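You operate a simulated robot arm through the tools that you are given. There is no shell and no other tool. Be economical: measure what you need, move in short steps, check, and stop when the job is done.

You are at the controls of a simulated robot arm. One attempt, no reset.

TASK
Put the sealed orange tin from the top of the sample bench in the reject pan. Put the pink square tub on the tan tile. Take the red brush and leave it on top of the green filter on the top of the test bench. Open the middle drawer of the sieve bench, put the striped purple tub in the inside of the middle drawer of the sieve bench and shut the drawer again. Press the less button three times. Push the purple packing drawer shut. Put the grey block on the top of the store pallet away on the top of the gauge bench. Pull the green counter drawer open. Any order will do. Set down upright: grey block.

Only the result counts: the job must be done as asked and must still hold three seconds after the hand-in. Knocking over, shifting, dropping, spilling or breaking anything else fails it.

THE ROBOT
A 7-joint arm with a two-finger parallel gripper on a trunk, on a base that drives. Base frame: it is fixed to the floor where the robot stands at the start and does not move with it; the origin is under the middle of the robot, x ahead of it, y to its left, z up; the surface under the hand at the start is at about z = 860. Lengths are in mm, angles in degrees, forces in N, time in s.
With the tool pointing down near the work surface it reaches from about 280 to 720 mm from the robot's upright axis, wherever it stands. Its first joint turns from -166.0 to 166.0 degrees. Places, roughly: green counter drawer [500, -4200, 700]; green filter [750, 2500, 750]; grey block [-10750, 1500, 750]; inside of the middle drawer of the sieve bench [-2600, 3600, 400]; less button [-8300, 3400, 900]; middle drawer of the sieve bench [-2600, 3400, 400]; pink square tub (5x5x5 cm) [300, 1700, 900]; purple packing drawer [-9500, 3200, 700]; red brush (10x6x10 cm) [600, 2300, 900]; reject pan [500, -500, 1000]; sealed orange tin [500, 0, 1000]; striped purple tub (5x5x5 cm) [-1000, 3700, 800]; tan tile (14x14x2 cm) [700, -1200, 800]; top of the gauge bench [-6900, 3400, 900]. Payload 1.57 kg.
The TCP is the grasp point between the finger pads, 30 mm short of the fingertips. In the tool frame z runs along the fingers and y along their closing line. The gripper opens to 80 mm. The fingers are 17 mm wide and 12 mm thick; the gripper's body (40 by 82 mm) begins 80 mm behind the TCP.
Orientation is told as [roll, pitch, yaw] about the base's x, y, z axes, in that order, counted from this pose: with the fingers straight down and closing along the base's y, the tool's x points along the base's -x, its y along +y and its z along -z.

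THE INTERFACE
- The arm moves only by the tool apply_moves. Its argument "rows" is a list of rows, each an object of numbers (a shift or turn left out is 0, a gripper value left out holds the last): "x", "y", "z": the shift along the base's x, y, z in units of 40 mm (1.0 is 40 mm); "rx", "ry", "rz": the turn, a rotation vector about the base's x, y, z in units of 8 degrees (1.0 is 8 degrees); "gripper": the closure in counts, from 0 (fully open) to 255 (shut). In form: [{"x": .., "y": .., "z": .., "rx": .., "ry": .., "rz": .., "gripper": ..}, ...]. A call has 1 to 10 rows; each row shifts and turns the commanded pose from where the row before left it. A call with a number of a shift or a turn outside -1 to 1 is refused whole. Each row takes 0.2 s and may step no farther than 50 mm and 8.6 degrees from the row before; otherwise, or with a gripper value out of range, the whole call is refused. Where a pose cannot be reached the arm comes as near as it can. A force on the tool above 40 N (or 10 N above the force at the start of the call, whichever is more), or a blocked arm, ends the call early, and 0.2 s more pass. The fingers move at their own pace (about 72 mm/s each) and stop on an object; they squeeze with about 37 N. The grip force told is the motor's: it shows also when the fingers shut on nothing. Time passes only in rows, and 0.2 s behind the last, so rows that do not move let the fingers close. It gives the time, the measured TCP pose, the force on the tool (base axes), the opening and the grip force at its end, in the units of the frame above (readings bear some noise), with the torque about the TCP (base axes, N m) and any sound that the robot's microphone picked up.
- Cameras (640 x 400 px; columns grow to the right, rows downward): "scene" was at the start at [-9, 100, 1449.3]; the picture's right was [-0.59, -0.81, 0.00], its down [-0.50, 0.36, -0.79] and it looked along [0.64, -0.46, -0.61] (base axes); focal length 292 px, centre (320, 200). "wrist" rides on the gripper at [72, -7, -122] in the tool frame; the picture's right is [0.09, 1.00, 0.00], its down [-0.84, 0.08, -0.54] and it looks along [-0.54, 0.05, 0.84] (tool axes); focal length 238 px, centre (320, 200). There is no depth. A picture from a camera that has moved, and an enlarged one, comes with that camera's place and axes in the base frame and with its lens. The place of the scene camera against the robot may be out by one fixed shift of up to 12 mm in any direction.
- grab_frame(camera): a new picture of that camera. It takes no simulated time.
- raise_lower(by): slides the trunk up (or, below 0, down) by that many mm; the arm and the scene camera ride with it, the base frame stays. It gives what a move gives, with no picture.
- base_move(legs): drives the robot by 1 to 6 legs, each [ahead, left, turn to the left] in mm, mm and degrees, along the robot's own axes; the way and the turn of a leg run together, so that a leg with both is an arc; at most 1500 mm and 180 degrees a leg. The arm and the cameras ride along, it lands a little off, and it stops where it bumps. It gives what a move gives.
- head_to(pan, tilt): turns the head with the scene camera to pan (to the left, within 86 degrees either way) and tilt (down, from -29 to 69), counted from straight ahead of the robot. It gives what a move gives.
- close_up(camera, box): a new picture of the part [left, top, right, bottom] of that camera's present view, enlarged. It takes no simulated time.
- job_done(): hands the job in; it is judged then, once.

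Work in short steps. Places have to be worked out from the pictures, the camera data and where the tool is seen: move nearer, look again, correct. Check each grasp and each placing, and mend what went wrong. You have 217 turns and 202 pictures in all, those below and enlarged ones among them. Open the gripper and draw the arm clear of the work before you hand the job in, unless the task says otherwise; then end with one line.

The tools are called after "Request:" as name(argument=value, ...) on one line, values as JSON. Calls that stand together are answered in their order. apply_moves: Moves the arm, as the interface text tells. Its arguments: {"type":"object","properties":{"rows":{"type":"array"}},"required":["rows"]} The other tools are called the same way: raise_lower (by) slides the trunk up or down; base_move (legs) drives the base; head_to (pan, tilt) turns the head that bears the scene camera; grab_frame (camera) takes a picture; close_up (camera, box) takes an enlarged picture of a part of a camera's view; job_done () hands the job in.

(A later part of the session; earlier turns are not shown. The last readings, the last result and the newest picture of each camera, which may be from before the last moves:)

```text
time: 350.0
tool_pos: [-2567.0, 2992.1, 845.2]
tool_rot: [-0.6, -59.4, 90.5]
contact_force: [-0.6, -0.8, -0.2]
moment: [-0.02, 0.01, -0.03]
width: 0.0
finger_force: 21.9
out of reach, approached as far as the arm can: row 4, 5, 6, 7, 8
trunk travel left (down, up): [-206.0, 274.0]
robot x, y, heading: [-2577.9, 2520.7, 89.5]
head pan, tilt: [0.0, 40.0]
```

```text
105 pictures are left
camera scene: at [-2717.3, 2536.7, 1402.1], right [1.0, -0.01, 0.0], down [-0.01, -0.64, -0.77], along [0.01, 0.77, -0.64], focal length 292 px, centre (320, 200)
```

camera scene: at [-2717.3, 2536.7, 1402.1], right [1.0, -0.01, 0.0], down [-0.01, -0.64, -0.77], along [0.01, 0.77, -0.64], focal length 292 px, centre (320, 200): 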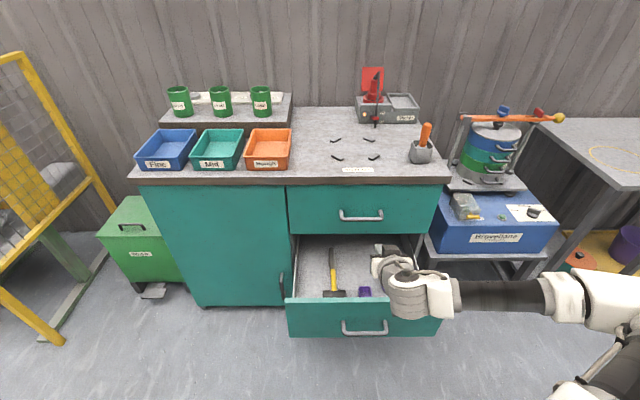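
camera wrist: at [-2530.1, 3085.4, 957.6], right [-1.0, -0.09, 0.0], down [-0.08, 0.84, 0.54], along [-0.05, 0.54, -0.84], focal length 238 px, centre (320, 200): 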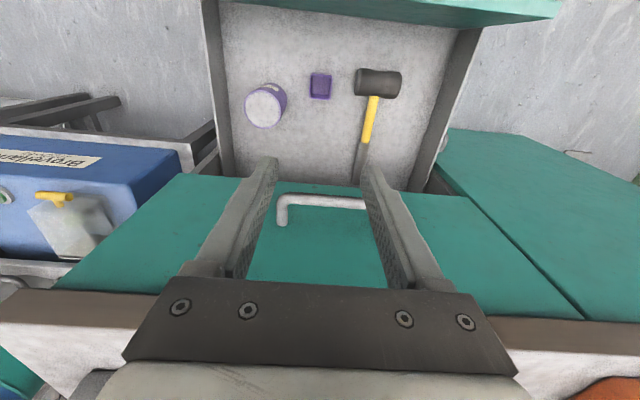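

I back the base 60 mm, lower trunk and arm to put the fingertips before the drawer panel just above its handle.

Request:
base_move(legs=[[-65, 0, 0]])

Request:
raise_lower(by=-204)

Request:
apply_moves(rows=[{"z": -0.9}, {"z": -0.9}, {"z": -0.8}, {"z": -0.7}])

Request:
grab_frame(camera="wrist")

Request:
grab_frame(camera="scene")

```text
time: 351.1
tool_pos: [-2566.3, 2926.6, 843.7]
tool_rot: [-0.4, -59.4, 90.4]
contact_force: [-0.1, -0.4, 0.5]
moment: [0.02, -0.01, 0.03]
width: 0.0
finger_force: 21.7
trunk travel left (down, up): [-206.0, 274.0]
robot x, y, heading: [-2580.1, 2452.9, 89.4]
head pan, tilt: [0.0, 40.0]
```

```text
time: 353.3
tool_pos: [-2566.1, 2927.2, 642.2]
tool_rot: [-0.6, -59.3, 90.5]
contact_force: [-1.3, -0.1, 0.5]
moment: [-0.02, -0.04, 0.01]
width: 0.2
finger_force: 21.2
trunk travel left (down, up): [-2.0, 478.0]
robot x, y, heading: [-2579.3, 2452.4, 89.4]
head pan, tilt: [0.0, 40.0]
```

```text
time: 354.3
tool_pos: [-2578.0, 2954.3, 622.8]
tool_rot: [-0.6, -58.5, 90.4]
contact_force: [0.5, 0.7, 0.8]
moment: [0.01, 0.0, 0.0]
width: 0.0
finger_force: 20.4
out of reach, approached as far as the arm can: row 1, 2, 3, 4
trunk travel left (down, up): [-2.0, 478.0]
robot x, y, heading: [-2577.2, 2454.8, 89.5]
head pan, tilt: [0.0, 40.0]
```

```text
104 pictures are left
camera wrist: at [-2571.5, 2813.2, 624.9], right [-1.0, -0.05, -0.08], down [-0.08, -0.02, 1.0], along [-0.05, 1.0, 0.02], focal length 238 px, centre (320, 200)
```

wrist: 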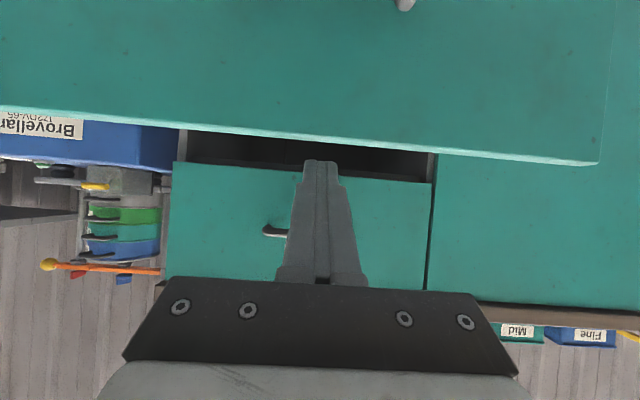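

```text
103 pictures are left
camera scene: at [-2717.7, 2472.0, 1198.0], right [1.0, -0.01, 0.0], down [-0.01, -0.64, -0.77], along [0.01, 0.77, -0.64], focal length 292 px, centre (320, 200)
```

scene: 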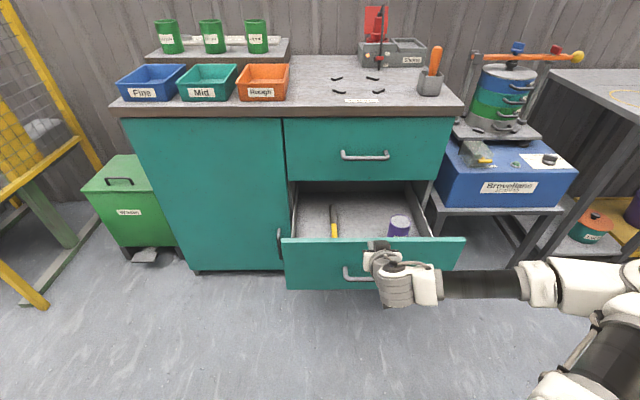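

The panel top is at z≈575 and this tilt can't get lower; I steepen the tool to ~45° and lower further.

Request:
apply_moves(rows=[{"rx": -0.9, "y": -0.4}, {"rx": -0.9}, {"z": -0.6}, {"z": -0.6}, {"z": -0.6}])

Request:
grab_frame(camera="wrist")

```text
time: 355.5
tool_pos: [-2578.1, 2938.6, 550.7]
tool_rot: [-0.3, -44.8, 90.3]
contact_force: [-0.4, 0.8, -0.3]
moment: [-0.02, -0.01, 0.01]
width: 0.1
finger_force: 21.3
trunk travel left (down, up): [-2.0, 478.0]
robot x, y, heading: [-2578.7, 2455.2, 89.5]
head pan, tilt: [0.0, 40.0]
```

```text
102 pictures are left
camera wrist: at [-2571.0, 2800.9, 586.1], right [-1.0, -0.07, -0.07], down [-0.08, 0.21, 0.97], along [-0.05, 0.98, -0.22], focal length 238 px, centre (320, 200)
```

wrist: 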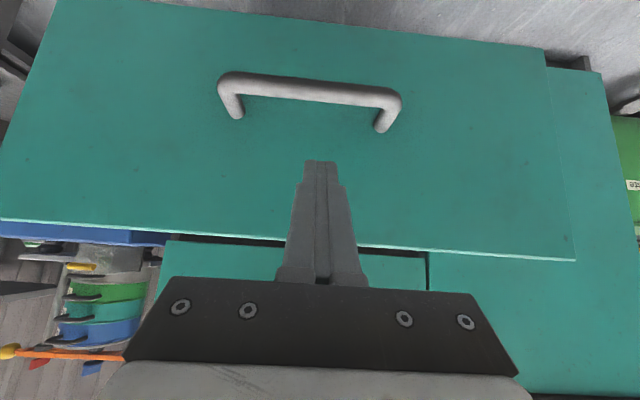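

Tips face the panel above the handle. I push forward with the arm.

Request:
apply_moves(rows=[{"y": 0.7}, {"y": 0.7}, {"y": 0.7}, {"y": 0.7}, {"y": 0.7}, {"y": 0.7}, {"y": 0.7}])

Request:
grab_frame(camera="wrist")

```text
time: 357.1
tool_pos: [-2577.8, 3135.0, 552.3]
tool_rot: [-0.3, -45.0, 90.3]
contact_force: [0.5, -0.8, -0.2]
moment: [-0.03, 0.02, 0.01]
width: 0.0
finger_force: 21.2
trunk travel left (down, up): [-2.0, 478.0]
robot x, y, heading: [-2578.1, 2456.9, 89.5]
head pan, tilt: [0.0, 40.0]
```

```text
101 pictures are left
camera wrist: at [-2571.9, 2997.7, 587.3], right [-1.0, -0.07, -0.07], down [-0.08, 0.21, 0.97], along [-0.05, 0.98, -0.21], focal length 238 px, centre (320, 200)
```

wrist: 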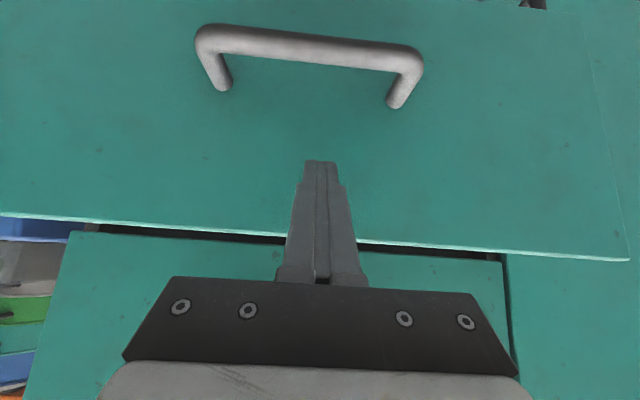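

The drawer is moving in. I push the rest with the base.

Request:
base_move(legs=[[120, 0, 0]])

Request:
grab_frame(camera="wrist")

Request:
grab_frame(camera="scene")

```text
time: 358.5
tool_pos: [-2576.9, 3253.4, 552.6]
tool_rot: [-0.4, -44.9, 90.2]
contact_force: [-0.3, 0.2, 0.3]
moment: [0.0, -0.02, -0.02]
width: 0.0
finger_force: 21.3
trunk travel left (down, up): [-2.0, 478.0]
robot x, y, heading: [-2573.1, 2576.8, 89.6]
head pan, tilt: [0.0, 40.0]
```

```text
100 pictures are left
camera wrist: at [-2570.3, 3115.9, 586.9], right [-1.0, -0.07, -0.07], down [-0.08, 0.21, 0.97], along [-0.05, 0.98, -0.21], focal length 238 px, centre (320, 200)
```

wrist: 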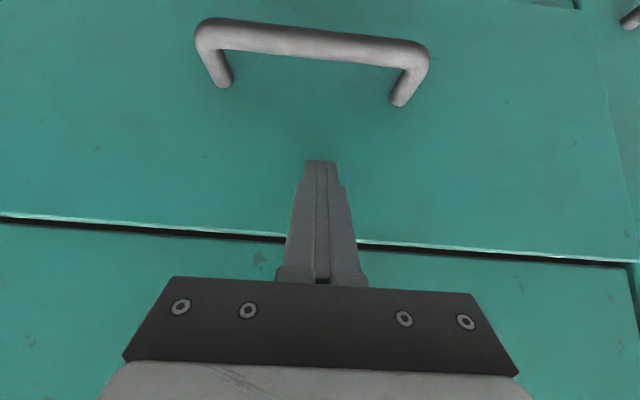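

```text
99 pictures are left
camera scene: at [-2716.7, 2590.9, 1198.0], right [1.0, -0.01, 0.0], down [-0.01, -0.64, -0.77], along [0.01, 0.77, -0.64], focal length 292 px, centre (320, 200)
```

scene: 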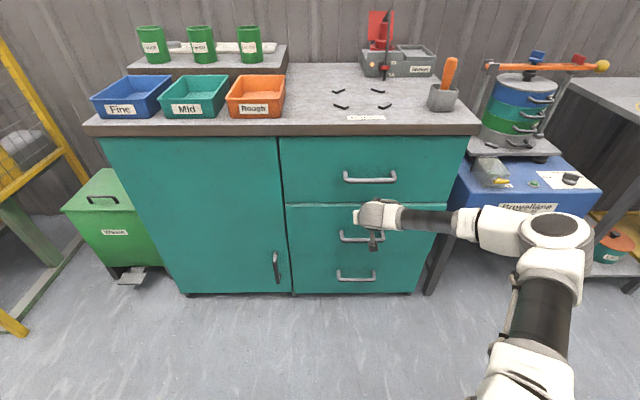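

Nearly shut. I push gently with the arm until resistance.

Request:
apply_moves(rows=[{"y": 0.25}, {"y": 0.25}, {"y": 0.25}, {"y": 0.25}, {"y": 0.25}])

Request:
grab_frame(camera="wrist")

```text
time: 359.1
tool_pos: [-2576.6, 3266.0, 548.5]
tool_rot: [-0.2, -44.3, 90.1]
contact_force: [1.4, -8.7, 4.0]
moment: [-0.02, 0.07, -0.03]
width: 0.0
finger_force: 21.2
trunk travel left (down, up): [-2.0, 478.0]
robot x, y, heading: [-2574.9, 2571.6, 89.5]
head pan, tilt: [0.0, 40.0]
stopped in row 3: the force on the tool passed its limit at 58 N (the readings are from after the stop); the commanded pose is now the measured one
```

```text
98 pictures are left
camera wrist: at [-2570.6, 3129.7, 585.9], right [-1.0, -0.06, -0.07], down [-0.08, 0.22, 0.97], along [-0.05, 0.97, -0.22], focal length 238 px, centre (320, 200)
```

wrist: 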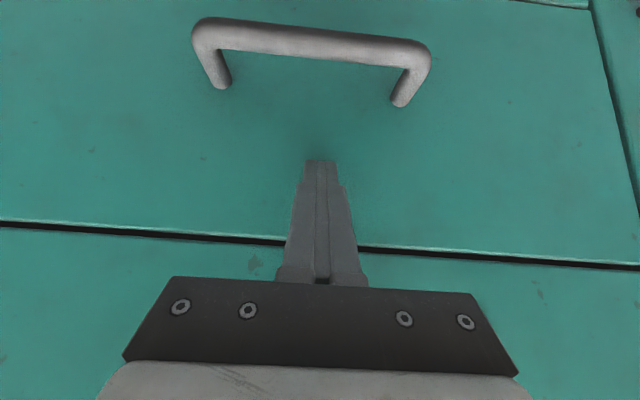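

The drawer is shut (hard stop). I retreat, raise the trunk and look left along the aisle.

Request:
apply_moves(rows=[{"y": -0.8}, {"y": -0.8}, {"y": -0.8}, {"y": -0.8}, {"y": -0.8}])

Request:
raise_lower(by=280)

Request:
base_move(legs=[[-100, 0, 0]])

Request:
head_to(pan=75, tilt=20)

Request:
grab_frame(camera="scene")

```text
time: 360.3
tool_pos: [-2577.5, 3106.7, 548.9]
tool_rot: [-0.2, -44.5, 90.1]
contact_force: [-0.3, -0.7, 0.1]
moment: [-0.03, 0.01, 0.02]
width: 0.0
finger_force: 21.1
trunk travel left (down, up): [-2.0, 478.0]
robot x, y, heading: [-2577.0, 2573.2, 89.5]
head pan, tilt: [0.0, 40.0]
```

```text
time: 363.1
tool_pos: [-2575.6, 3106.5, 828.1]
tool_rot: [-0.3, -44.3, 90.1]
contact_force: [0.2, -0.4, 0.6]
moment: [-0.03, -0.01, 0.0]
width: 0.0
finger_force: 20.8
trunk travel left (down, up): [-282.0, 198.0]
robot x, y, heading: [-2576.3, 2572.4, 89.7]
head pan, tilt: [0.0, 40.0]
```

```text
time: 364.5
tool_pos: [-2577.2, 3007.8, 829.4]
tool_rot: [-0.4, -44.2, 90.2]
contact_force: [0.4, -0.3, -0.1]
moment: [-0.01, -0.04, -0.04]
width: 0.0
finger_force: 21.3
trunk travel left (down, up): [-282.0, 198.0]
robot x, y, heading: [-2577.4, 2475.0, 89.6]
head pan, tilt: [0.0, 40.0]
```

```text
time: 365.9
tool_pos: [-2577.9, 3008.7, 828.7]
tool_rot: [-0.3, -44.3, 90.0]
contact_force: [0.0, 0.3, -0.6]
moment: [0.0, -0.03, -0.04]
width: 0.0
finger_force: 21.2
trunk travel left (down, up): [-282.0, 198.0]
robot x, y, heading: [-2577.1, 2473.4, 89.2]
head pan, tilt: [75.0, 20.0]
```

```text
97 pictures are left
camera scene: at [-2808.0, 2431.4, 1509.4], right [0.27, 0.96, 0.0], down [0.33, -0.09, -0.94], along [-0.91, 0.25, -0.34], focal length 292 px, centre (320, 200)
```

scene: 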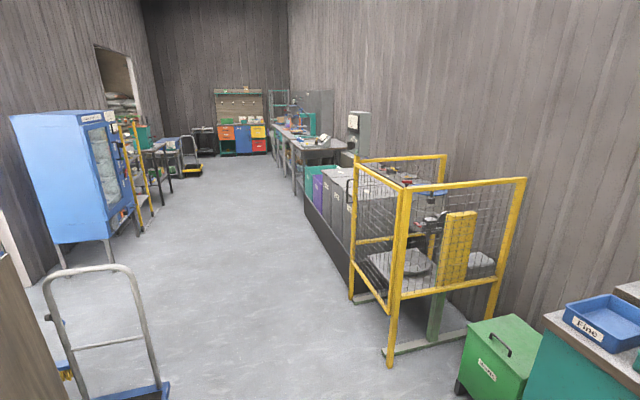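

The aisle at y≈2450 is clear. I straighten the tool down, tuck it, and drive left toward x≈-6900 first.

Request:
apply_moves(rows=[{"rx": -0.9, "y": -0.5, "z": 0.6}, {"rx": -0.9, "y": -0.5, "z": 0.6}, {"rx": -0.9, "y": -0.5, "z": 0.6}, {"rx": -0.9, "y": -0.5, "z": 0.6}, {"rx": -0.9, "y": -0.5, "z": 0.6}, {"rx": -0.9, "y": -0.5, "z": 0.6}, {"rx": -0.13, "y": -0.5, "z": 0.6}])

Request:
base_move(legs=[[-40, 0, 0.5], [0, 1450, 0], [0, 1450, 0], [0, 1400, 0]])

Request:
head_to(pan=20, tilt=25)

Request:
grab_frame(camera="scene")

```text
time: 367.5
tool_pos: [-2577.6, 2869.0, 997.2]
tool_rot: [-0.2, 0.0, 90.0]
contact_force: [0.1, 0.7, -0.1]
moment: [0.01, 0.01, 0.0]
width: 0.0
finger_force: 20.9
trunk travel left (down, up): [-282.0, 198.0]
robot x, y, heading: [-2576.5, 2474.8, 89.3]
head pan, tilt: [75.0, 20.0]
```

```text
time: 400.0
tool_pos: [-6888.9, 2822.1, 997.9]
tool_rot: [-0.2, -0.2, 90.2]
contact_force: [0.0, -0.1, -0.5]
moment: [0.02, 0.0, 0.0]
width: 0.1
finger_force: 21.2
trunk travel left (down, up): [-282.0, 198.0]
robot x, y, heading: [-6885.8, 2429.9, 89.7]
head pan, tilt: [75.0, 20.0]
```

```text
time: 401.2
tool_pos: [-6888.2, 2822.9, 996.9]
tool_rot: [-0.1, -0.1, 90.3]
contact_force: [-0.9, 0.6, -0.8]
moment: [0.0, 0.01, -0.01]
width: 0.0
finger_force: 21.6
trunk travel left (down, up): [-282.0, 198.0]
robot x, y, heading: [-6884.5, 2426.9, 89.8]
head pan, tilt: [20.0, 25.0]
```

```text
96 pictures are left
camera scene: at [-7057.2, 2446.6, 1501.3], right [0.94, 0.34, 0.0], down [0.14, -0.4, -0.91], along [-0.31, 0.85, -0.42], focal length 292 px, centre (320, 200)
```

scene: 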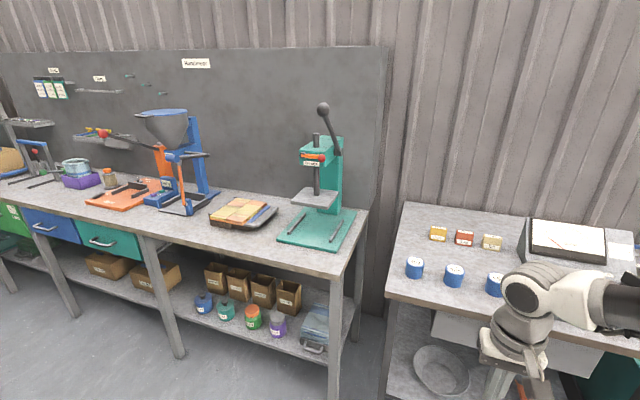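

The right bench (x≈-7110…) is the gauge bench. I go on left to x≈-8300 and look for the less button.

Request:
base_move(legs=[[0, 1400, 0]])

Request:
head_to(pan=0, tilt=25)

Request:
grab_frame(camera="scene")

Request:
head_to(pan=45, tilt=25)

Request:
grab_frame(camera="scene")

```text
time: 411.9
tool_pos: [-8288.1, 2831.2, 997.8]
tool_rot: [-0.2, -0.1, 90.1]
contact_force: [-0.7, -0.4, -0.1]
moment: [0.01, 0.0, 0.01]
width: 0.1
finger_force: 21.1
trunk travel left (down, up): [-282.0, 198.0]
robot x, y, heading: [-8287.1, 2434.4, 89.6]
head pan, tilt: [20.0, 25.0]
```

```text
time: 412.7
tool_pos: [-8289.1, 2831.1, 996.1]
tool_rot: [-0.2, -0.2, 90.2]
contact_force: [0.4, -0.2, -0.5]
moment: [0.03, 0.03, -0.01]
width: 0.3
finger_force: 21.5
trunk travel left (down, up): [-282.0, 198.0]
robot x, y, heading: [-8290.8, 2437.5, 89.5]
head pan, tilt: [0.0, 25.0]
```

```text
95 pictures are left
camera scene: at [-8427.7, 2461.2, 1501.3], right [1.0, -0.01, 0.0], down [0.0, -0.42, -0.91], along [0.01, 0.91, -0.42], focal length 292 px, centre (320, 200)
```

scene: 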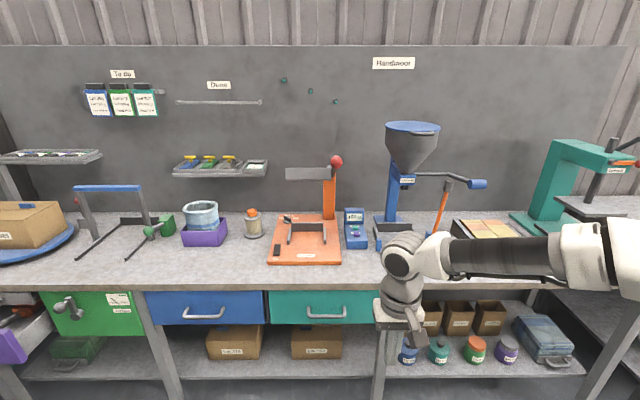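

```text
time: 413.8
tool_pos: [-8288.3, 2830.7, 998.4]
tool_rot: [-0.1, -0.1, 90.1]
contact_force: [-0.1, 0.4, 0.6]
moment: [0.02, 0.01, 0.02]
width: 0.2
finger_force: 20.9
trunk travel left (down, up): [-282.0, 198.0]
robot x, y, heading: [-8286.9, 2438.6, 89.8]
head pan, tilt: [45.0, 25.0]
```

```text
94 pictures are left
camera scene: at [-8492.9, 2434.8, 1501.3], right [0.71, 0.7, 0.0], down [0.3, -0.3, -0.91], along [-0.64, 0.65, -0.42], focal length 292 px, centre (320, 200)
```

scene: 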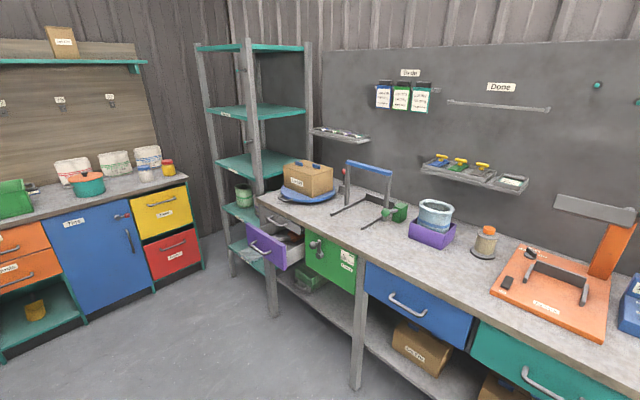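

The purple drawer stands open at the left end. The blue control box near the orange press may have the less button; I zoom.

Request:
head_to(pan=0, tilt=25)

Request:
close_up(camera="scene", box=[330, 200, 380, 255])

Request:
close_up(camera="scene", box=[0, 170, 330, 370])

```text
time: 414.9
tool_pos: [-8289.9, 2832.1, 997.0]
tool_rot: [-0.2, -0.1, 90.2]
contact_force: [0.2, 0.5, 0.2]
moment: [0.0, 0.03, 0.0]
width: 0.0
finger_force: 21.3
trunk travel left (down, up): [-282.0, 198.0]
robot x, y, heading: [-8290.6, 2435.7, 89.7]
head pan, tilt: [0.0, 25.0]
```

```text
7.27 times, centred on (355, 228) of scene
camera zoom: at [-8427.7, 2461.2, 1501.3], right [1.0, -0.01, 0.0], down [0.0, -0.42, -0.91], along [0.01, 0.91, -0.42], focal length 2120 px, centre (66, 0)
```

zoom: 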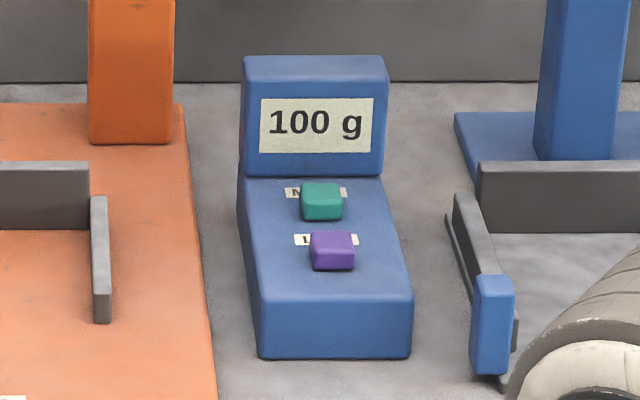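

```text
1.94 times, centred on (165, 270) of scene
camera zoom: at [-8427.7, 2461.2, 1501.3], right [1.0, -0.01, 0.0], down [0.0, -0.42, -0.91], along [0.01, 0.91, -0.42], focal length 565 px, centre (621, 64)
```

zoom: 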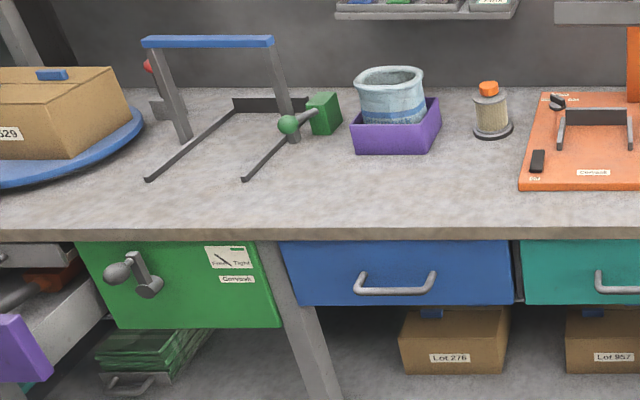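

Teal is "More", purple is "Less" (display 100 g). Less button near (-8264,3422,~905). I drive closer and view with the wrist.

Request:
base_move(legs=[[380, 0, 0]])

Request:
apply_moves(rows=[{"y": 0.9, "x": 0.3}, {"y": 0.9, "x": 0.3}, {"y": 0.7}])

Request:
grab_frame(camera="wrist")

Request:
grab_frame(camera="scene")

```text
time: 418.0
tool_pos: [-8285.4, 3211.6, 997.0]
tool_rot: [-0.2, 0.0, 90.1]
contact_force: [0.9, 1.4, -0.1]
moment: [-0.01, 0.01, 0.04]
width: 0.1
finger_force: 21.3
trunk travel left (down, up): [-282.0, 198.0]
robot x, y, heading: [-8289.9, 2821.1, 89.3]
head pan, tilt: [0.0, 25.0]
```

```text
time: 418.8
tool_pos: [-8260.4, 3313.2, 997.1]
tool_rot: [-0.3, -0.1, 90.2]
contact_force: [0.3, 0.9, 0.7]
moment: [0.01, 0.0, -0.02]
width: 0.2
finger_force: 21.4
trunk travel left (down, up): [-282.0, 198.0]
robot x, y, heading: [-8285.3, 2823.0, 89.8]
head pan, tilt: [0.0, 25.0]
```

```text
91 pictures are left
camera wrist: at [-8254.4, 3239.6, 1118.6], right [-1.0, -0.09, 0.0], down [-0.08, 0.84, 0.54], along [-0.05, 0.54, -0.84], focal length 238 px, centre (320, 200)
```

wrist: 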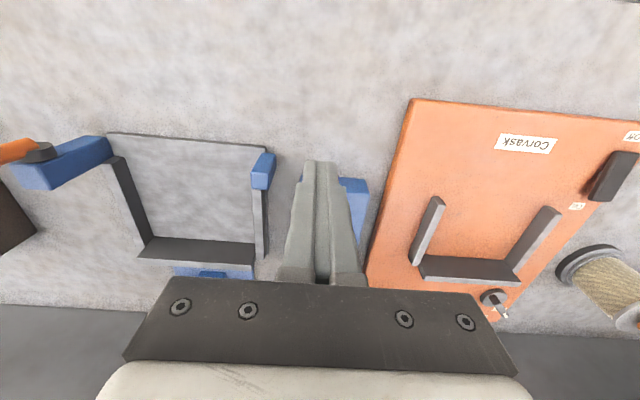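

```text
90 pictures are left
camera scene: at [-8424.5, 2841.6, 1501.3], right [1.0, -0.01, 0.0], down [0.0, -0.42, -0.91], along [0.01, 0.91, -0.42], focal length 292 px, centre (320, 200)
```

scene: 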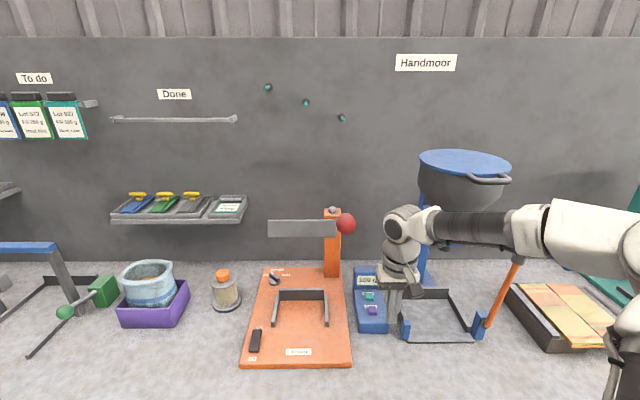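

My fingers hide the button. I raise and go past it so the wrist camera sees it from above.

Request:
apply_moves(rows=[{"z": 1}, {"y": 0.9}, {"y": 0.9}, {"y": 0.9}, {"y": 0.7}])

Request:
close_up(camera="wrist", box=[240, 20, 400, 180])

```text
time: 420.0
tool_pos: [-8260.5, 3447.8, 1038.1]
tool_rot: [-0.2, -0.1, 90.1]
contact_force: [0.7, -0.9, -0.3]
moment: [0.01, -0.01, 0.0]
width: 0.2
finger_force: 21.0
trunk travel left (down, up): [-282.0, 198.0]
robot x, y, heading: [-8287.5, 2820.8, 89.8]
head pan, tilt: [0.0, 25.0]
```

```text
2.50 times, centred on (320, 100) of wrist
camera zoom: at [-8255.0, 3375.7, 1158.4], right [-1.0, -0.09, 0.0], down [-0.08, 0.84, 0.54], along [-0.05, 0.54, -0.84], focal length 596 px, centre (320, 450)
```

zoom: 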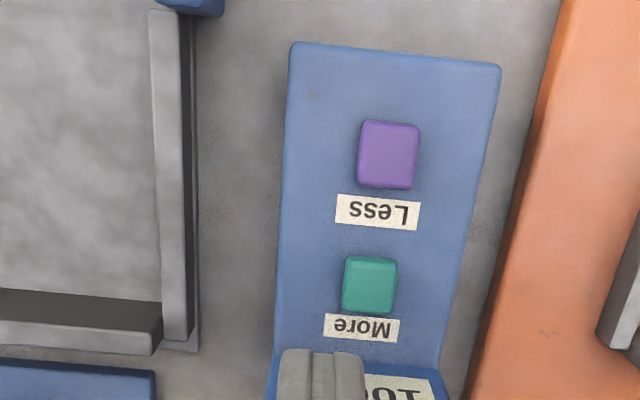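

Less button is at (-8283,3402). I move above it and lower to tips ≈ 918.

Request:
apply_moves(rows=[{"y": -0.6, "x": -0.3}, {"y": -0.55, "x": -0.27}, {"z": -0.9}, {"z": -0.9}, {"z": -0.4}])

Request:
close_up(camera="scene", box=[310, 210, 450, 350])

Request:
grab_frame(camera="wrist")

```text
time: 421.2
tool_pos: [-8285.6, 3402.5, 948.5]
tool_rot: [-0.2, -0.1, 90.0]
contact_force: [0.1, -0.3, 0.2]
moment: [-0.03, 0.02, 0.01]
width: 0.1
finger_force: 21.6
trunk travel left (down, up): [-282.0, 198.0]
robot x, y, heading: [-8284.8, 2814.3, 89.6]
head pan, tilt: [0.0, 25.0]
```

```text
2.86 times, centred on (380, 280) of scene
camera zoom: at [-8424.6, 2841.7, 1501.3], right [1.0, -0.01, 0.0], down [0.0, -0.42, -0.91], along [0.01, 0.91, -0.42], focal length 833 px, centre (149, -29)
```

zoom: 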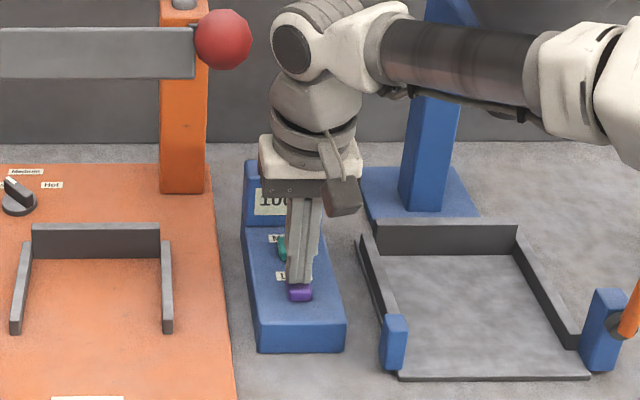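

```text
87 pictures are left
camera wrist: at [-8277.9, 3329.5, 1070.4], right [-1.0, -0.09, 0.0], down [-0.08, 0.84, 0.54], along [-0.05, 0.54, -0.84], focal length 238 px, centre (320, 200)
```

wrist: 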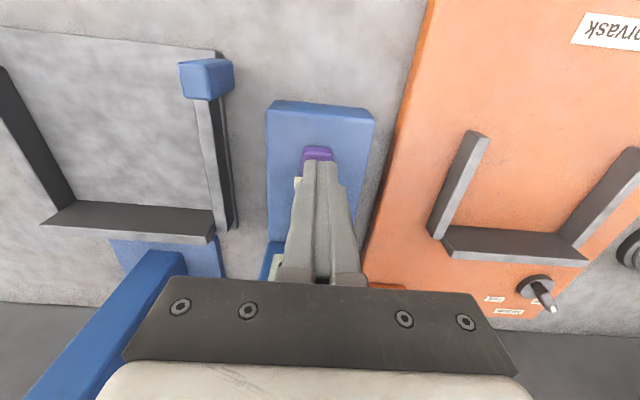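

Tip is over the button. I lower in 4 mm steps to find contact.

Request:
apply_moves(rows=[{"z": -0.1}, {"z": -0.1}, {"z": -0.1}, {"z": -0.1}])

```text
time: 422.2
tool_pos: [-8284.1, 3402.3, 934.7]
tool_rot: [-0.3, -0.4, 90.0]
contact_force: [0.0, 1.2, 9.3]
moment: [0.02, -0.01, 0.02]
width: 0.0
finger_force: 21.3
trunk travel left (down, up): [-282.0, 198.0]
robot x, y, heading: [-8285.5, 2819.5, 89.3]
head pan, tilt: [0.0, 25.0]
heard: click
```

A click: first press. I lift clear and read the display.

Request:
apply_moves(rows=[{"z": 0.3}, {"z": 0.3}])

Request:
close_up(camera="scene", box=[350, 255, 420, 335])

```text
time: 422.8
tool_pos: [-8285.2, 3401.0, 956.7]
tool_rot: [-0.2, -0.2, 90.1]
contact_force: [1.5, -0.7, 0.6]
moment: [-0.04, -0.02, -0.01]
width: 0.0
finger_force: 21.1
trunk travel left (down, up): [-282.0, 198.0]
robot x, y, heading: [-8284.9, 2820.2, 89.4]
head pan, tilt: [0.0, 25.0]
```

```text
5.00 times, centred on (385, 295) of scene
camera zoom: at [-8424.6, 2841.6, 1501.3], right [1.0, -0.01, 0.0], down [0.0, -0.42, -0.91], along [0.01, 0.91, -0.42], focal length 1458 px, centre (-5, -275)
```

zoom: 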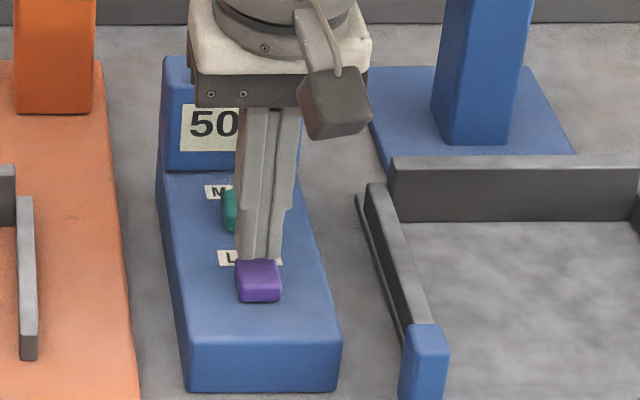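

Display reads 50 after one press. I press a second time with the same depth and lift.

Request:
apply_moves(rows=[{"z": -0.3}, {"z": -0.2}, {"z": -0.1}, {"z": 0.3}, {"z": 0.3}])

Request:
close_up(camera="scene", box=[350, 255, 420, 335])

```text
time: 424.0
tool_pos: [-8283.2, 3400.5, 956.5]
tool_rot: [-0.2, 0.0, 90.1]
contact_force: [0.2, -0.2, 0.3]
moment: [0.02, 0.0, 0.0]
width: 0.4
finger_force: 21.0
trunk travel left (down, up): [-282.0, 198.0]
robot x, y, heading: [-8285.4, 2815.5, 89.4]
head pan, tilt: [0.0, 25.0]
heard: click
```

```text
5.00 times, centred on (385, 295) of scene
camera zoom: at [-8424.6, 2841.6, 1501.3], right [1.0, -0.01, 0.0], down [0.0, -0.42, -0.91], along [0.01, 0.91, -0.42], focal length 1458 px, centre (-5, -275)
```

zoom: 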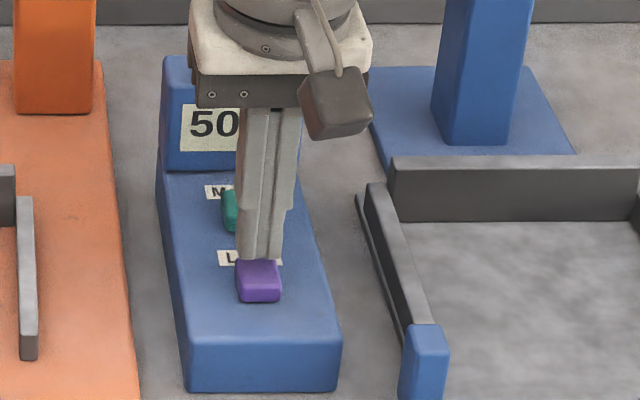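

Second click heard (display at its minimum, 50). Third press.

Request:
apply_moves(rows=[{"z": -0.3}, {"z": -0.2}, {"z": -0.1}, {"z": 0.3}, {"z": 0.3}, {"z": 0.6}, {"z": 0.9}])

Request:
close_up(camera="scene", box=[350, 255, 420, 335])

```text
time: 425.6
tool_pos: [-8284.0, 3401.4, 1016.4]
tool_rot: [-0.3, -0.2, 90.0]
contact_force: [-0.7, 0.6, -0.2]
moment: [-0.04, 0.04, -0.02]
width: 0.1
finger_force: 21.0
trunk travel left (down, up): [-282.0, 198.0]
robot x, y, heading: [-8283.2, 2815.2, 89.7]
head pan, tilt: [0.0, 25.0]
heard: click
```

```text
5.00 times, centred on (385, 295) of scene
camera zoom: at [-8424.5, 2841.8, 1501.3], right [1.0, -0.01, 0.0], down [0.0, -0.42, -0.91], along [0.01, 0.91, -0.42], focal length 1458 px, centre (-5, -275)
```

zoom: 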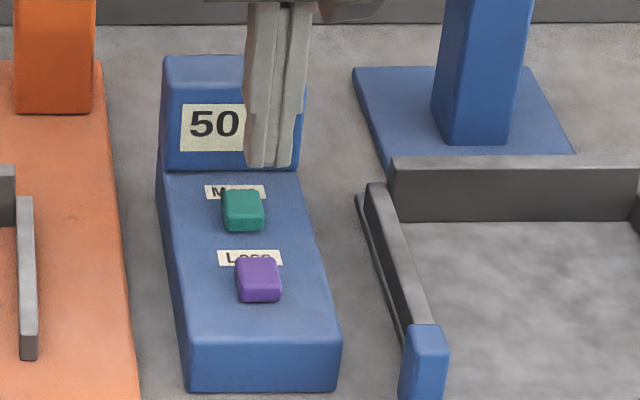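

Three clicks done. I retract, back off and drive left to the purple drawer.

Request:
apply_moves(rows=[{"y": -1, "z": 0.3}, {"y": -1, "z": 0.3}, {"y": -1}, {"y": -1}, {"y": -1}])

Request:
base_move(legs=[[-420, 0, 0], [0, 1150, 0]])

Request:
head_to(pan=0, tilt=35)

Request:
grab_frame(camera="scene")

```text
time: 426.8
tool_pos: [-8284.7, 3200.5, 1040.6]
tool_rot: [-0.3, -0.2, 90.1]
contact_force: [-0.2, 0.6, -0.1]
moment: [0.0, 0.04, -0.01]
width: 0.0
finger_force: 20.8
trunk travel left (down, up): [-282.0, 198.0]
robot x, y, heading: [-8284.1, 2815.5, 89.4]
head pan, tilt: [0.0, 25.0]
```

```text
time: 438.5
tool_pos: [-9438.3, 2779.4, 1041.1]
tool_rot: [-0.2, 0.0, 90.8]
contact_force: [0.5, -0.8, -0.5]
moment: [0.01, -0.01, -0.01]
width: 0.0
finger_force: 21.2
trunk travel left (down, up): [-282.0, 198.0]
robot x, y, heading: [-9433.9, 2392.3, 90.1]
head pan, tilt: [0.0, 25.0]
```

```text
time: 439.3
tool_pos: [-9436.6, 2778.4, 1040.9]
tool_rot: [-0.1, 0.0, 90.7]
contact_force: [-0.3, 0.0, -0.1]
moment: [0.0, -0.04, 0.02]
width: 0.0
finger_force: 21.3
trunk travel left (down, up): [-282.0, 198.0]
robot x, y, heading: [-9434.7, 2393.0, 89.9]
head pan, tilt: [0.0, 35.0]
```

```text
83 pictures are left
camera scene: at [-9572.6, 2412.5, 1485.6], right [1.0, 0.0, 0.0], down [0.0, -0.57, -0.82], along [0.0, 0.82, -0.57], focal length 292 px, centre (320, 200)
```

scene: 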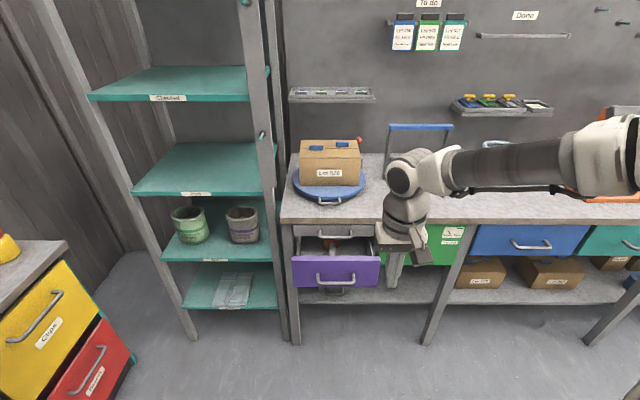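

The purple drawer's front is near (-9512, ~3060, 700-ish). I tilt the tool 45° and lower to look at it with the wrist camera.

Request:
apply_moves(rows=[{"rx": 0.94, "x": -0.4}, {"rx": 0.94, "x": -0.4}, {"rx": 0.94, "x": -0.4}, {"rx": 0.94, "x": -0.4, "z": -0.4}, {"rx": 0.94, "x": -0.3, "z": -0.4}, {"rx": 0.94, "z": -0.4}, {"z": -0.5}])

Request:
raise_lower(by=-220)

Request:
grab_frame(camera="wrist")

Request:
grab_frame(camera="scene")

```text
time: 440.9
tool_pos: [-9503.1, 2796.8, 996.7]
tool_rot: [-3.3, -38.1, 90.9]
contact_force: [-0.4, 0.2, 0.8]
moment: [0.03, 0.0, 0.0]
width: 0.1
finger_force: 21.0
out of reach, approached as far as the arm can: row 5, 6
trunk travel left (down, up): [-282.0, 198.0]
robot x, y, heading: [-9432.4, 2396.6, 90.3]
head pan, tilt: [0.0, 35.0]
```

```text
time: 443.2
tool_pos: [-9505.2, 2797.3, 778.7]
tool_rot: [-3.2, -38.3, 91.0]
contact_force: [-0.5, -0.5, 0.3]
moment: [-0.04, 0.0, -0.01]
width: 0.0
finger_force: 21.3
trunk travel left (down, up): [-62.0, 418.0]
robot x, y, heading: [-9433.9, 2394.8, 90.2]
head pan, tilt: [0.0, 35.0]
```

```text
82 pictures are left
camera wrist: at [-9501.5, 2665.2, 829.6], right [-0.99, -0.05, -0.1], down [-0.11, 0.32, 0.94], along [-0.02, 0.94, -0.33], focal length 238 px, centre (320, 200)
```

wrist: 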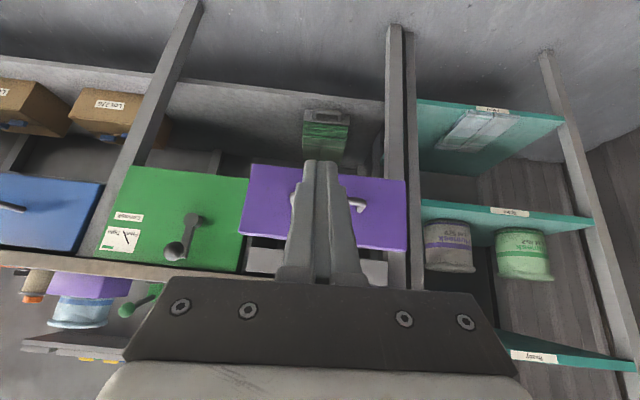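

```text
81 pictures are left
camera scene: at [-9572.6, 2412.5, 1265.6], right [1.0, 0.0, 0.0], down [0.0, -0.57, -0.82], along [0.0, 0.82, -0.57], focal length 292 px, centre (320, 200)
```

scene: 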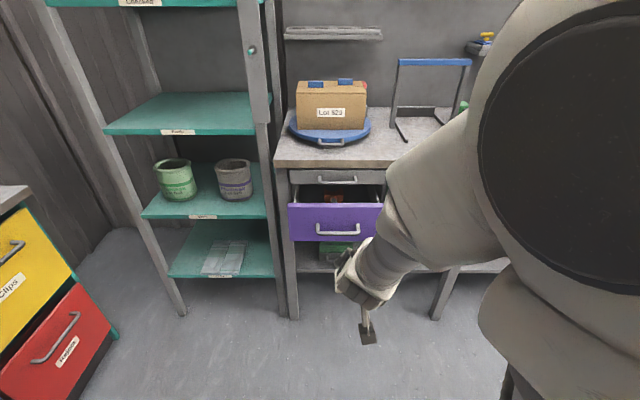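

Panel centre ≈(-9518,3065,715). I push beside the handle: move to x≈-9425, tip z≈718, and advance.

Request:
apply_moves(rows=[{"x": 0.7, "z": -0.3, "y": 0.5}, {"x": 0.7, "z": -0.3, "y": 0.5}, {"x": 0.6, "z": -0.3, "y": 0.5}, {"y": 0.9}, {"y": 0.9}, {"y": 0.9}])

Request:
grab_frame(camera="wrist")

Request:
grab_frame(camera="scene")

```text
time: 444.6
tool_pos: [-9423.7, 2965.2, 741.6]
tool_rot: [-3.2, -38.1, 90.9]
contact_force: [-0.9, -0.5, -0.2]
moment: [-0.04, 0.04, 0.0]
width: 0.0
finger_force: 21.4
trunk travel left (down, up): [-62.0, 418.0]
robot x, y, heading: [-9438.2, 2393.0, 90.1]
head pan, tilt: [0.0, 35.0]
```

```text
80 pictures are left
camera wrist: at [-9422.3, 2833.9, 793.1], right [-0.99, -0.05, -0.1], down [-0.11, 0.32, 0.94], along [-0.02, 0.94, -0.33], focal length 238 px, centre (320, 200)
```

wrist: 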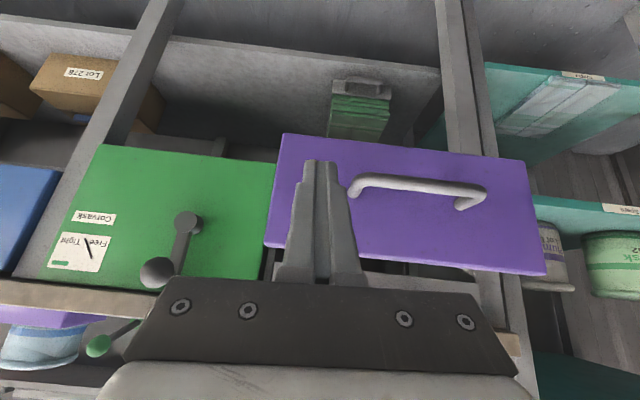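

```text
79 pictures are left
camera scene: at [-9572.6, 2412.3, 1265.6], right [1.0, 0.0, 0.0], down [0.0, -0.57, -0.82], along [0.0, 0.82, -0.57], focal length 292 px, centre (320, 200)
```

scene: 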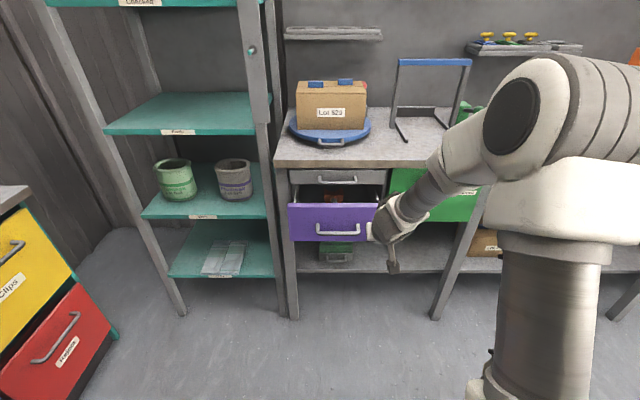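

Tip is aligned to the purple panel. I push forward.

Request:
apply_moves(rows=[{"y": 0.7, "x": -0.2}, {"y": 0.7}, {"y": 0.6}, {"y": 0.6}, {"y": 0.6}])

Request:
grab_frame(camera="wrist")

```text
time: 445.8
tool_pos: [-9430.7, 3094.1, 742.7]
tool_rot: [-3.2, -38.1, 90.9]
contact_force: [-0.7, -0.4, 0.2]
moment: [-0.02, 0.0, 0.02]
width: 0.0
finger_force: 21.5
trunk travel left (down, up): [-62.0, 418.0]
robot x, y, heading: [-9436.8, 2394.8, 90.0]
head pan, tilt: [0.0, 35.0]
```

```text
78 pictures are left
camera wrist: at [-9429.7, 2962.3, 793.6], right [-0.99, -0.05, -0.1], down [-0.11, 0.32, 0.94], along [-0.02, 0.94, -0.33], focal length 238 px, centre (320, 200)
```

wrist: 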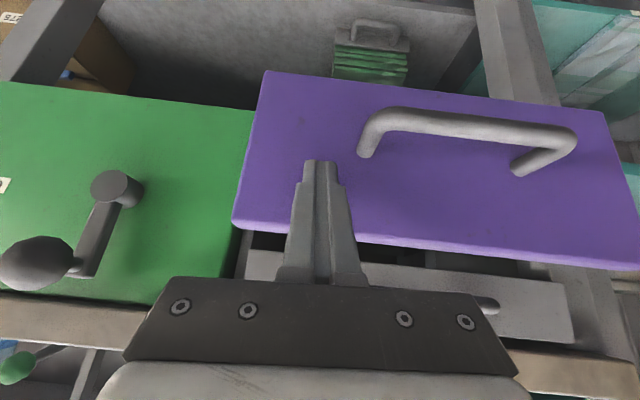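

Moving in smoothly. I continue with base, then gently with the arm to the stop.

Request:
base_move(legs=[[50, 0, 0]])

Request:
apply_moves(rows=[{"y": 0.25}, {"y": 0.25}, {"y": 0.25}, {"y": 0.25}, {"y": 0.25}, {"y": 0.25}])

Request:
grab_frame(camera="wrist")

```text
time: 446.8
tool_pos: [-9432.5, 3144.4, 741.3]
tool_rot: [-3.3, -38.2, 90.9]
contact_force: [1.0, 0.7, -0.3]
moment: [-0.02, 0.04, -0.01]
width: 0.0
finger_force: 21.8
trunk travel left (down, up): [-62.0, 418.0]
robot x, y, heading: [-9437.9, 2442.9, 89.9]
head pan, tilt: [0.0, 35.0]
```

```text
time: 447.7
tool_pos: [-9433.0, 3171.3, 738.7]
tool_rot: [-3.3, -37.2, 90.8]
contact_force: [-0.6, -14.6, 3.2]
moment: [-0.19, 0.01, -0.03]
width: 0.0
finger_force: 21.3
trunk travel left (down, up): [-62.0, 418.0]
robot x, y, heading: [-9436.4, 2440.3, 90.1]
head pan, tilt: [0.0, 35.0]
stopped in row 4: the force on the tool passed its limit at 56 N (the readings are from after the stop); the commanded pose is now the measured one
```

```text
77 pictures are left
camera wrist: at [-9430.7, 3040.2, 792.1], right [-0.99, -0.05, -0.1], down [-0.11, 0.34, 0.93], along [-0.01, 0.94, -0.34], focal length 238 px, centre (320, 200)
```

wrist: 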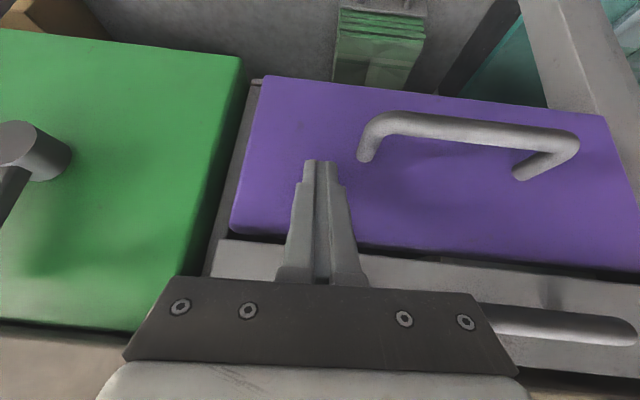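

It hit the stop; the purple front looks flush with the grey one. I retreat and check from the scene camera.

Request:
apply_moves(rows=[{"y": -0.8}, {"y": -0.8}, {"y": -0.8}, {"y": -0.8}, {"y": -0.8}, {"y": -0.8}])

Request:
close_up(camera="scene", box=[260, 130, 480, 300])

```text
time: 449.1
tool_pos: [-9431.9, 2979.4, 739.8]
tool_rot: [-3.5, -37.5, 90.9]
contact_force: [0.0, -0.2, 0.5]
moment: [-0.01, 0.0, -0.01]
width: 0.0
finger_force: 21.9
trunk travel left (down, up): [-62.0, 418.0]
robot x, y, heading: [-9429.8, 2442.2, 90.0]
head pan, tilt: [0.0, 35.0]
```

```text
2.35 times, centred on (370, 215) of scene
camera zoom: at [-9572.8, 2461.8, 1265.6], right [1.0, 0.0, 0.0], down [0.0, -0.57, -0.82], along [0.0, 0.82, -0.57], focal length 686 px, centre (202, 165)
```

zoom: 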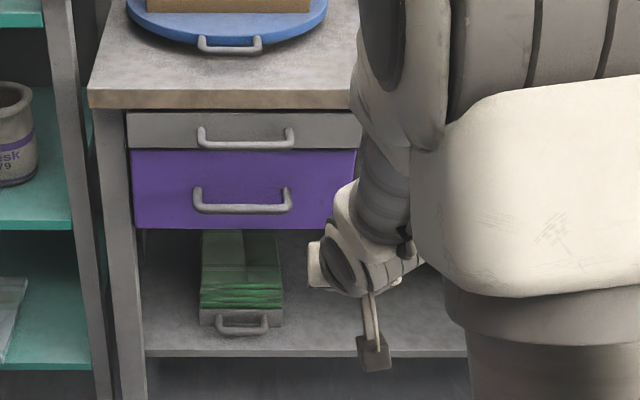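

Purple drawer is shut. I straighten and raise the tool, back off and turn toward the store pallet.

Request:
apply_moves(rows=[{"rx": -0.94, "y": -0.8, "z": 0.5}, {"rx": -0.94, "y": -0.8, "z": 0.5}, {"rx": -0.94, "y": -0.8, "z": 0.5}, {"rx": -0.94, "y": -0.6, "z": 0.5}, {"rx": -0.94, "z": 0.5, "ry": -0.4}])

Request:
raise_lower(by=200)

Request:
base_move(legs=[[-200, 0, 0], [0, 0, 90]])

Request:
head_to(pan=20, tilt=25)

Request:
grab_frame(camera="scene")

```text
time: 450.3
tool_pos: [-9432.1, 2860.4, 839.3]
tool_rot: [-6.0, 0.2, 90.9]
contact_force: [-0.1, -0.6, 1.1]
moment: [0.03, 0.0, -0.01]
width: 0.2
finger_force: 21.2
trunk travel left (down, up): [-62.0, 418.0]
robot x, y, heading: [-9432.3, 2447.4, 90.2]
head pan, tilt: [0.0, 35.0]
```

```text
time: 452.5
tool_pos: [-9432.2, 2861.6, 1039.6]
tool_rot: [-6.0, 0.2, 91.0]
contact_force: [-0.3, 0.6, -0.4]
moment: [0.03, 0.01, 0.05]
width: 0.0
finger_force: 21.5
trunk travel left (down, up): [-262.0, 218.0]
robot x, y, heading: [-9434.1, 2442.2, 90.2]
head pan, tilt: [0.0, 35.0]
```

```text
time: 459.6
tool_pos: [-9851.1, 2240.1, 1038.5]
tool_rot: [-6.0, 0.2, -178.5]
contact_force: [-0.6, 0.0, 0.3]
moment: [-0.01, -0.01, 0.0]
width: 0.1
finger_force: 21.4
trunk travel left (down, up): [-262.0, 218.0]
robot x, y, heading: [-9432.1, 2240.8, -179.1]
head pan, tilt: [0.0, 35.0]
```

```text
time: 460.4
tool_pos: [-9851.3, 2239.5, 1038.3]
tool_rot: [-6.0, 0.2, -178.5]
contact_force: [0.6, 0.3, -0.3]
moment: [0.01, 0.01, 0.0]
width: 0.0
finger_force: 21.2
trunk travel left (down, up): [-262.0, 218.0]
robot x, y, heading: [-9434.3, 2238.5, -179.0]
head pan, tilt: [20.0, 25.0]
```

```text
75 pictures are left
camera scene: at [-9436.1, 2081.0, 1481.3], right [-0.35, 0.94, 0.0], down [0.4, 0.15, -0.91], along [-0.85, -0.32, -0.42], focal length 292 px, centre (320, 200)
```

scene: 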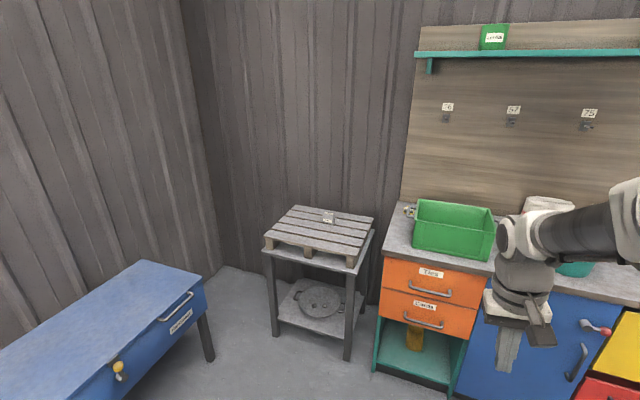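

The small pallet stand is visible. I zoom on it.

Request:
close_up(camera="scene", box=[250, 190, 390, 280])

Request:
apply_moves(rows=[{"rx": -0.75, "gripper": 0}])

```text
4.44 times, centred on (320, 235) of scene
camera zoom: at [-9436.1, 2081.0, 1481.3], right [-0.35, 0.94, 0.0], down [0.4, 0.15, -0.91], along [-0.85, -0.32, -0.42], focal length 1296 px, centre (320, 44)
```

zoom: 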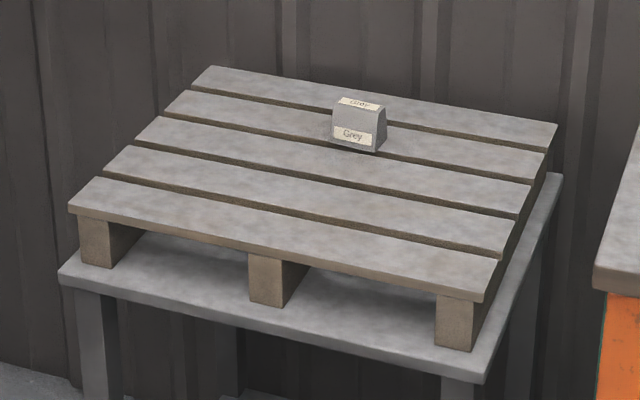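

```text
time: 460.8
tool_pos: [-9850.9, 2239.5, 1037.8]
tool_rot: [0.1, 0.0, -178.4]
contact_force: [0.2, 0.2, 0.3]
moment: [0.02, -0.01, 0.0]
width: 52.3
finger_force: 0.1
trunk travel left (down, up): [-262.0, 218.0]
robot x, y, heading: [-9432.9, 2239.9, -179.3]
head pan, tilt: [20.0, 25.0]
```

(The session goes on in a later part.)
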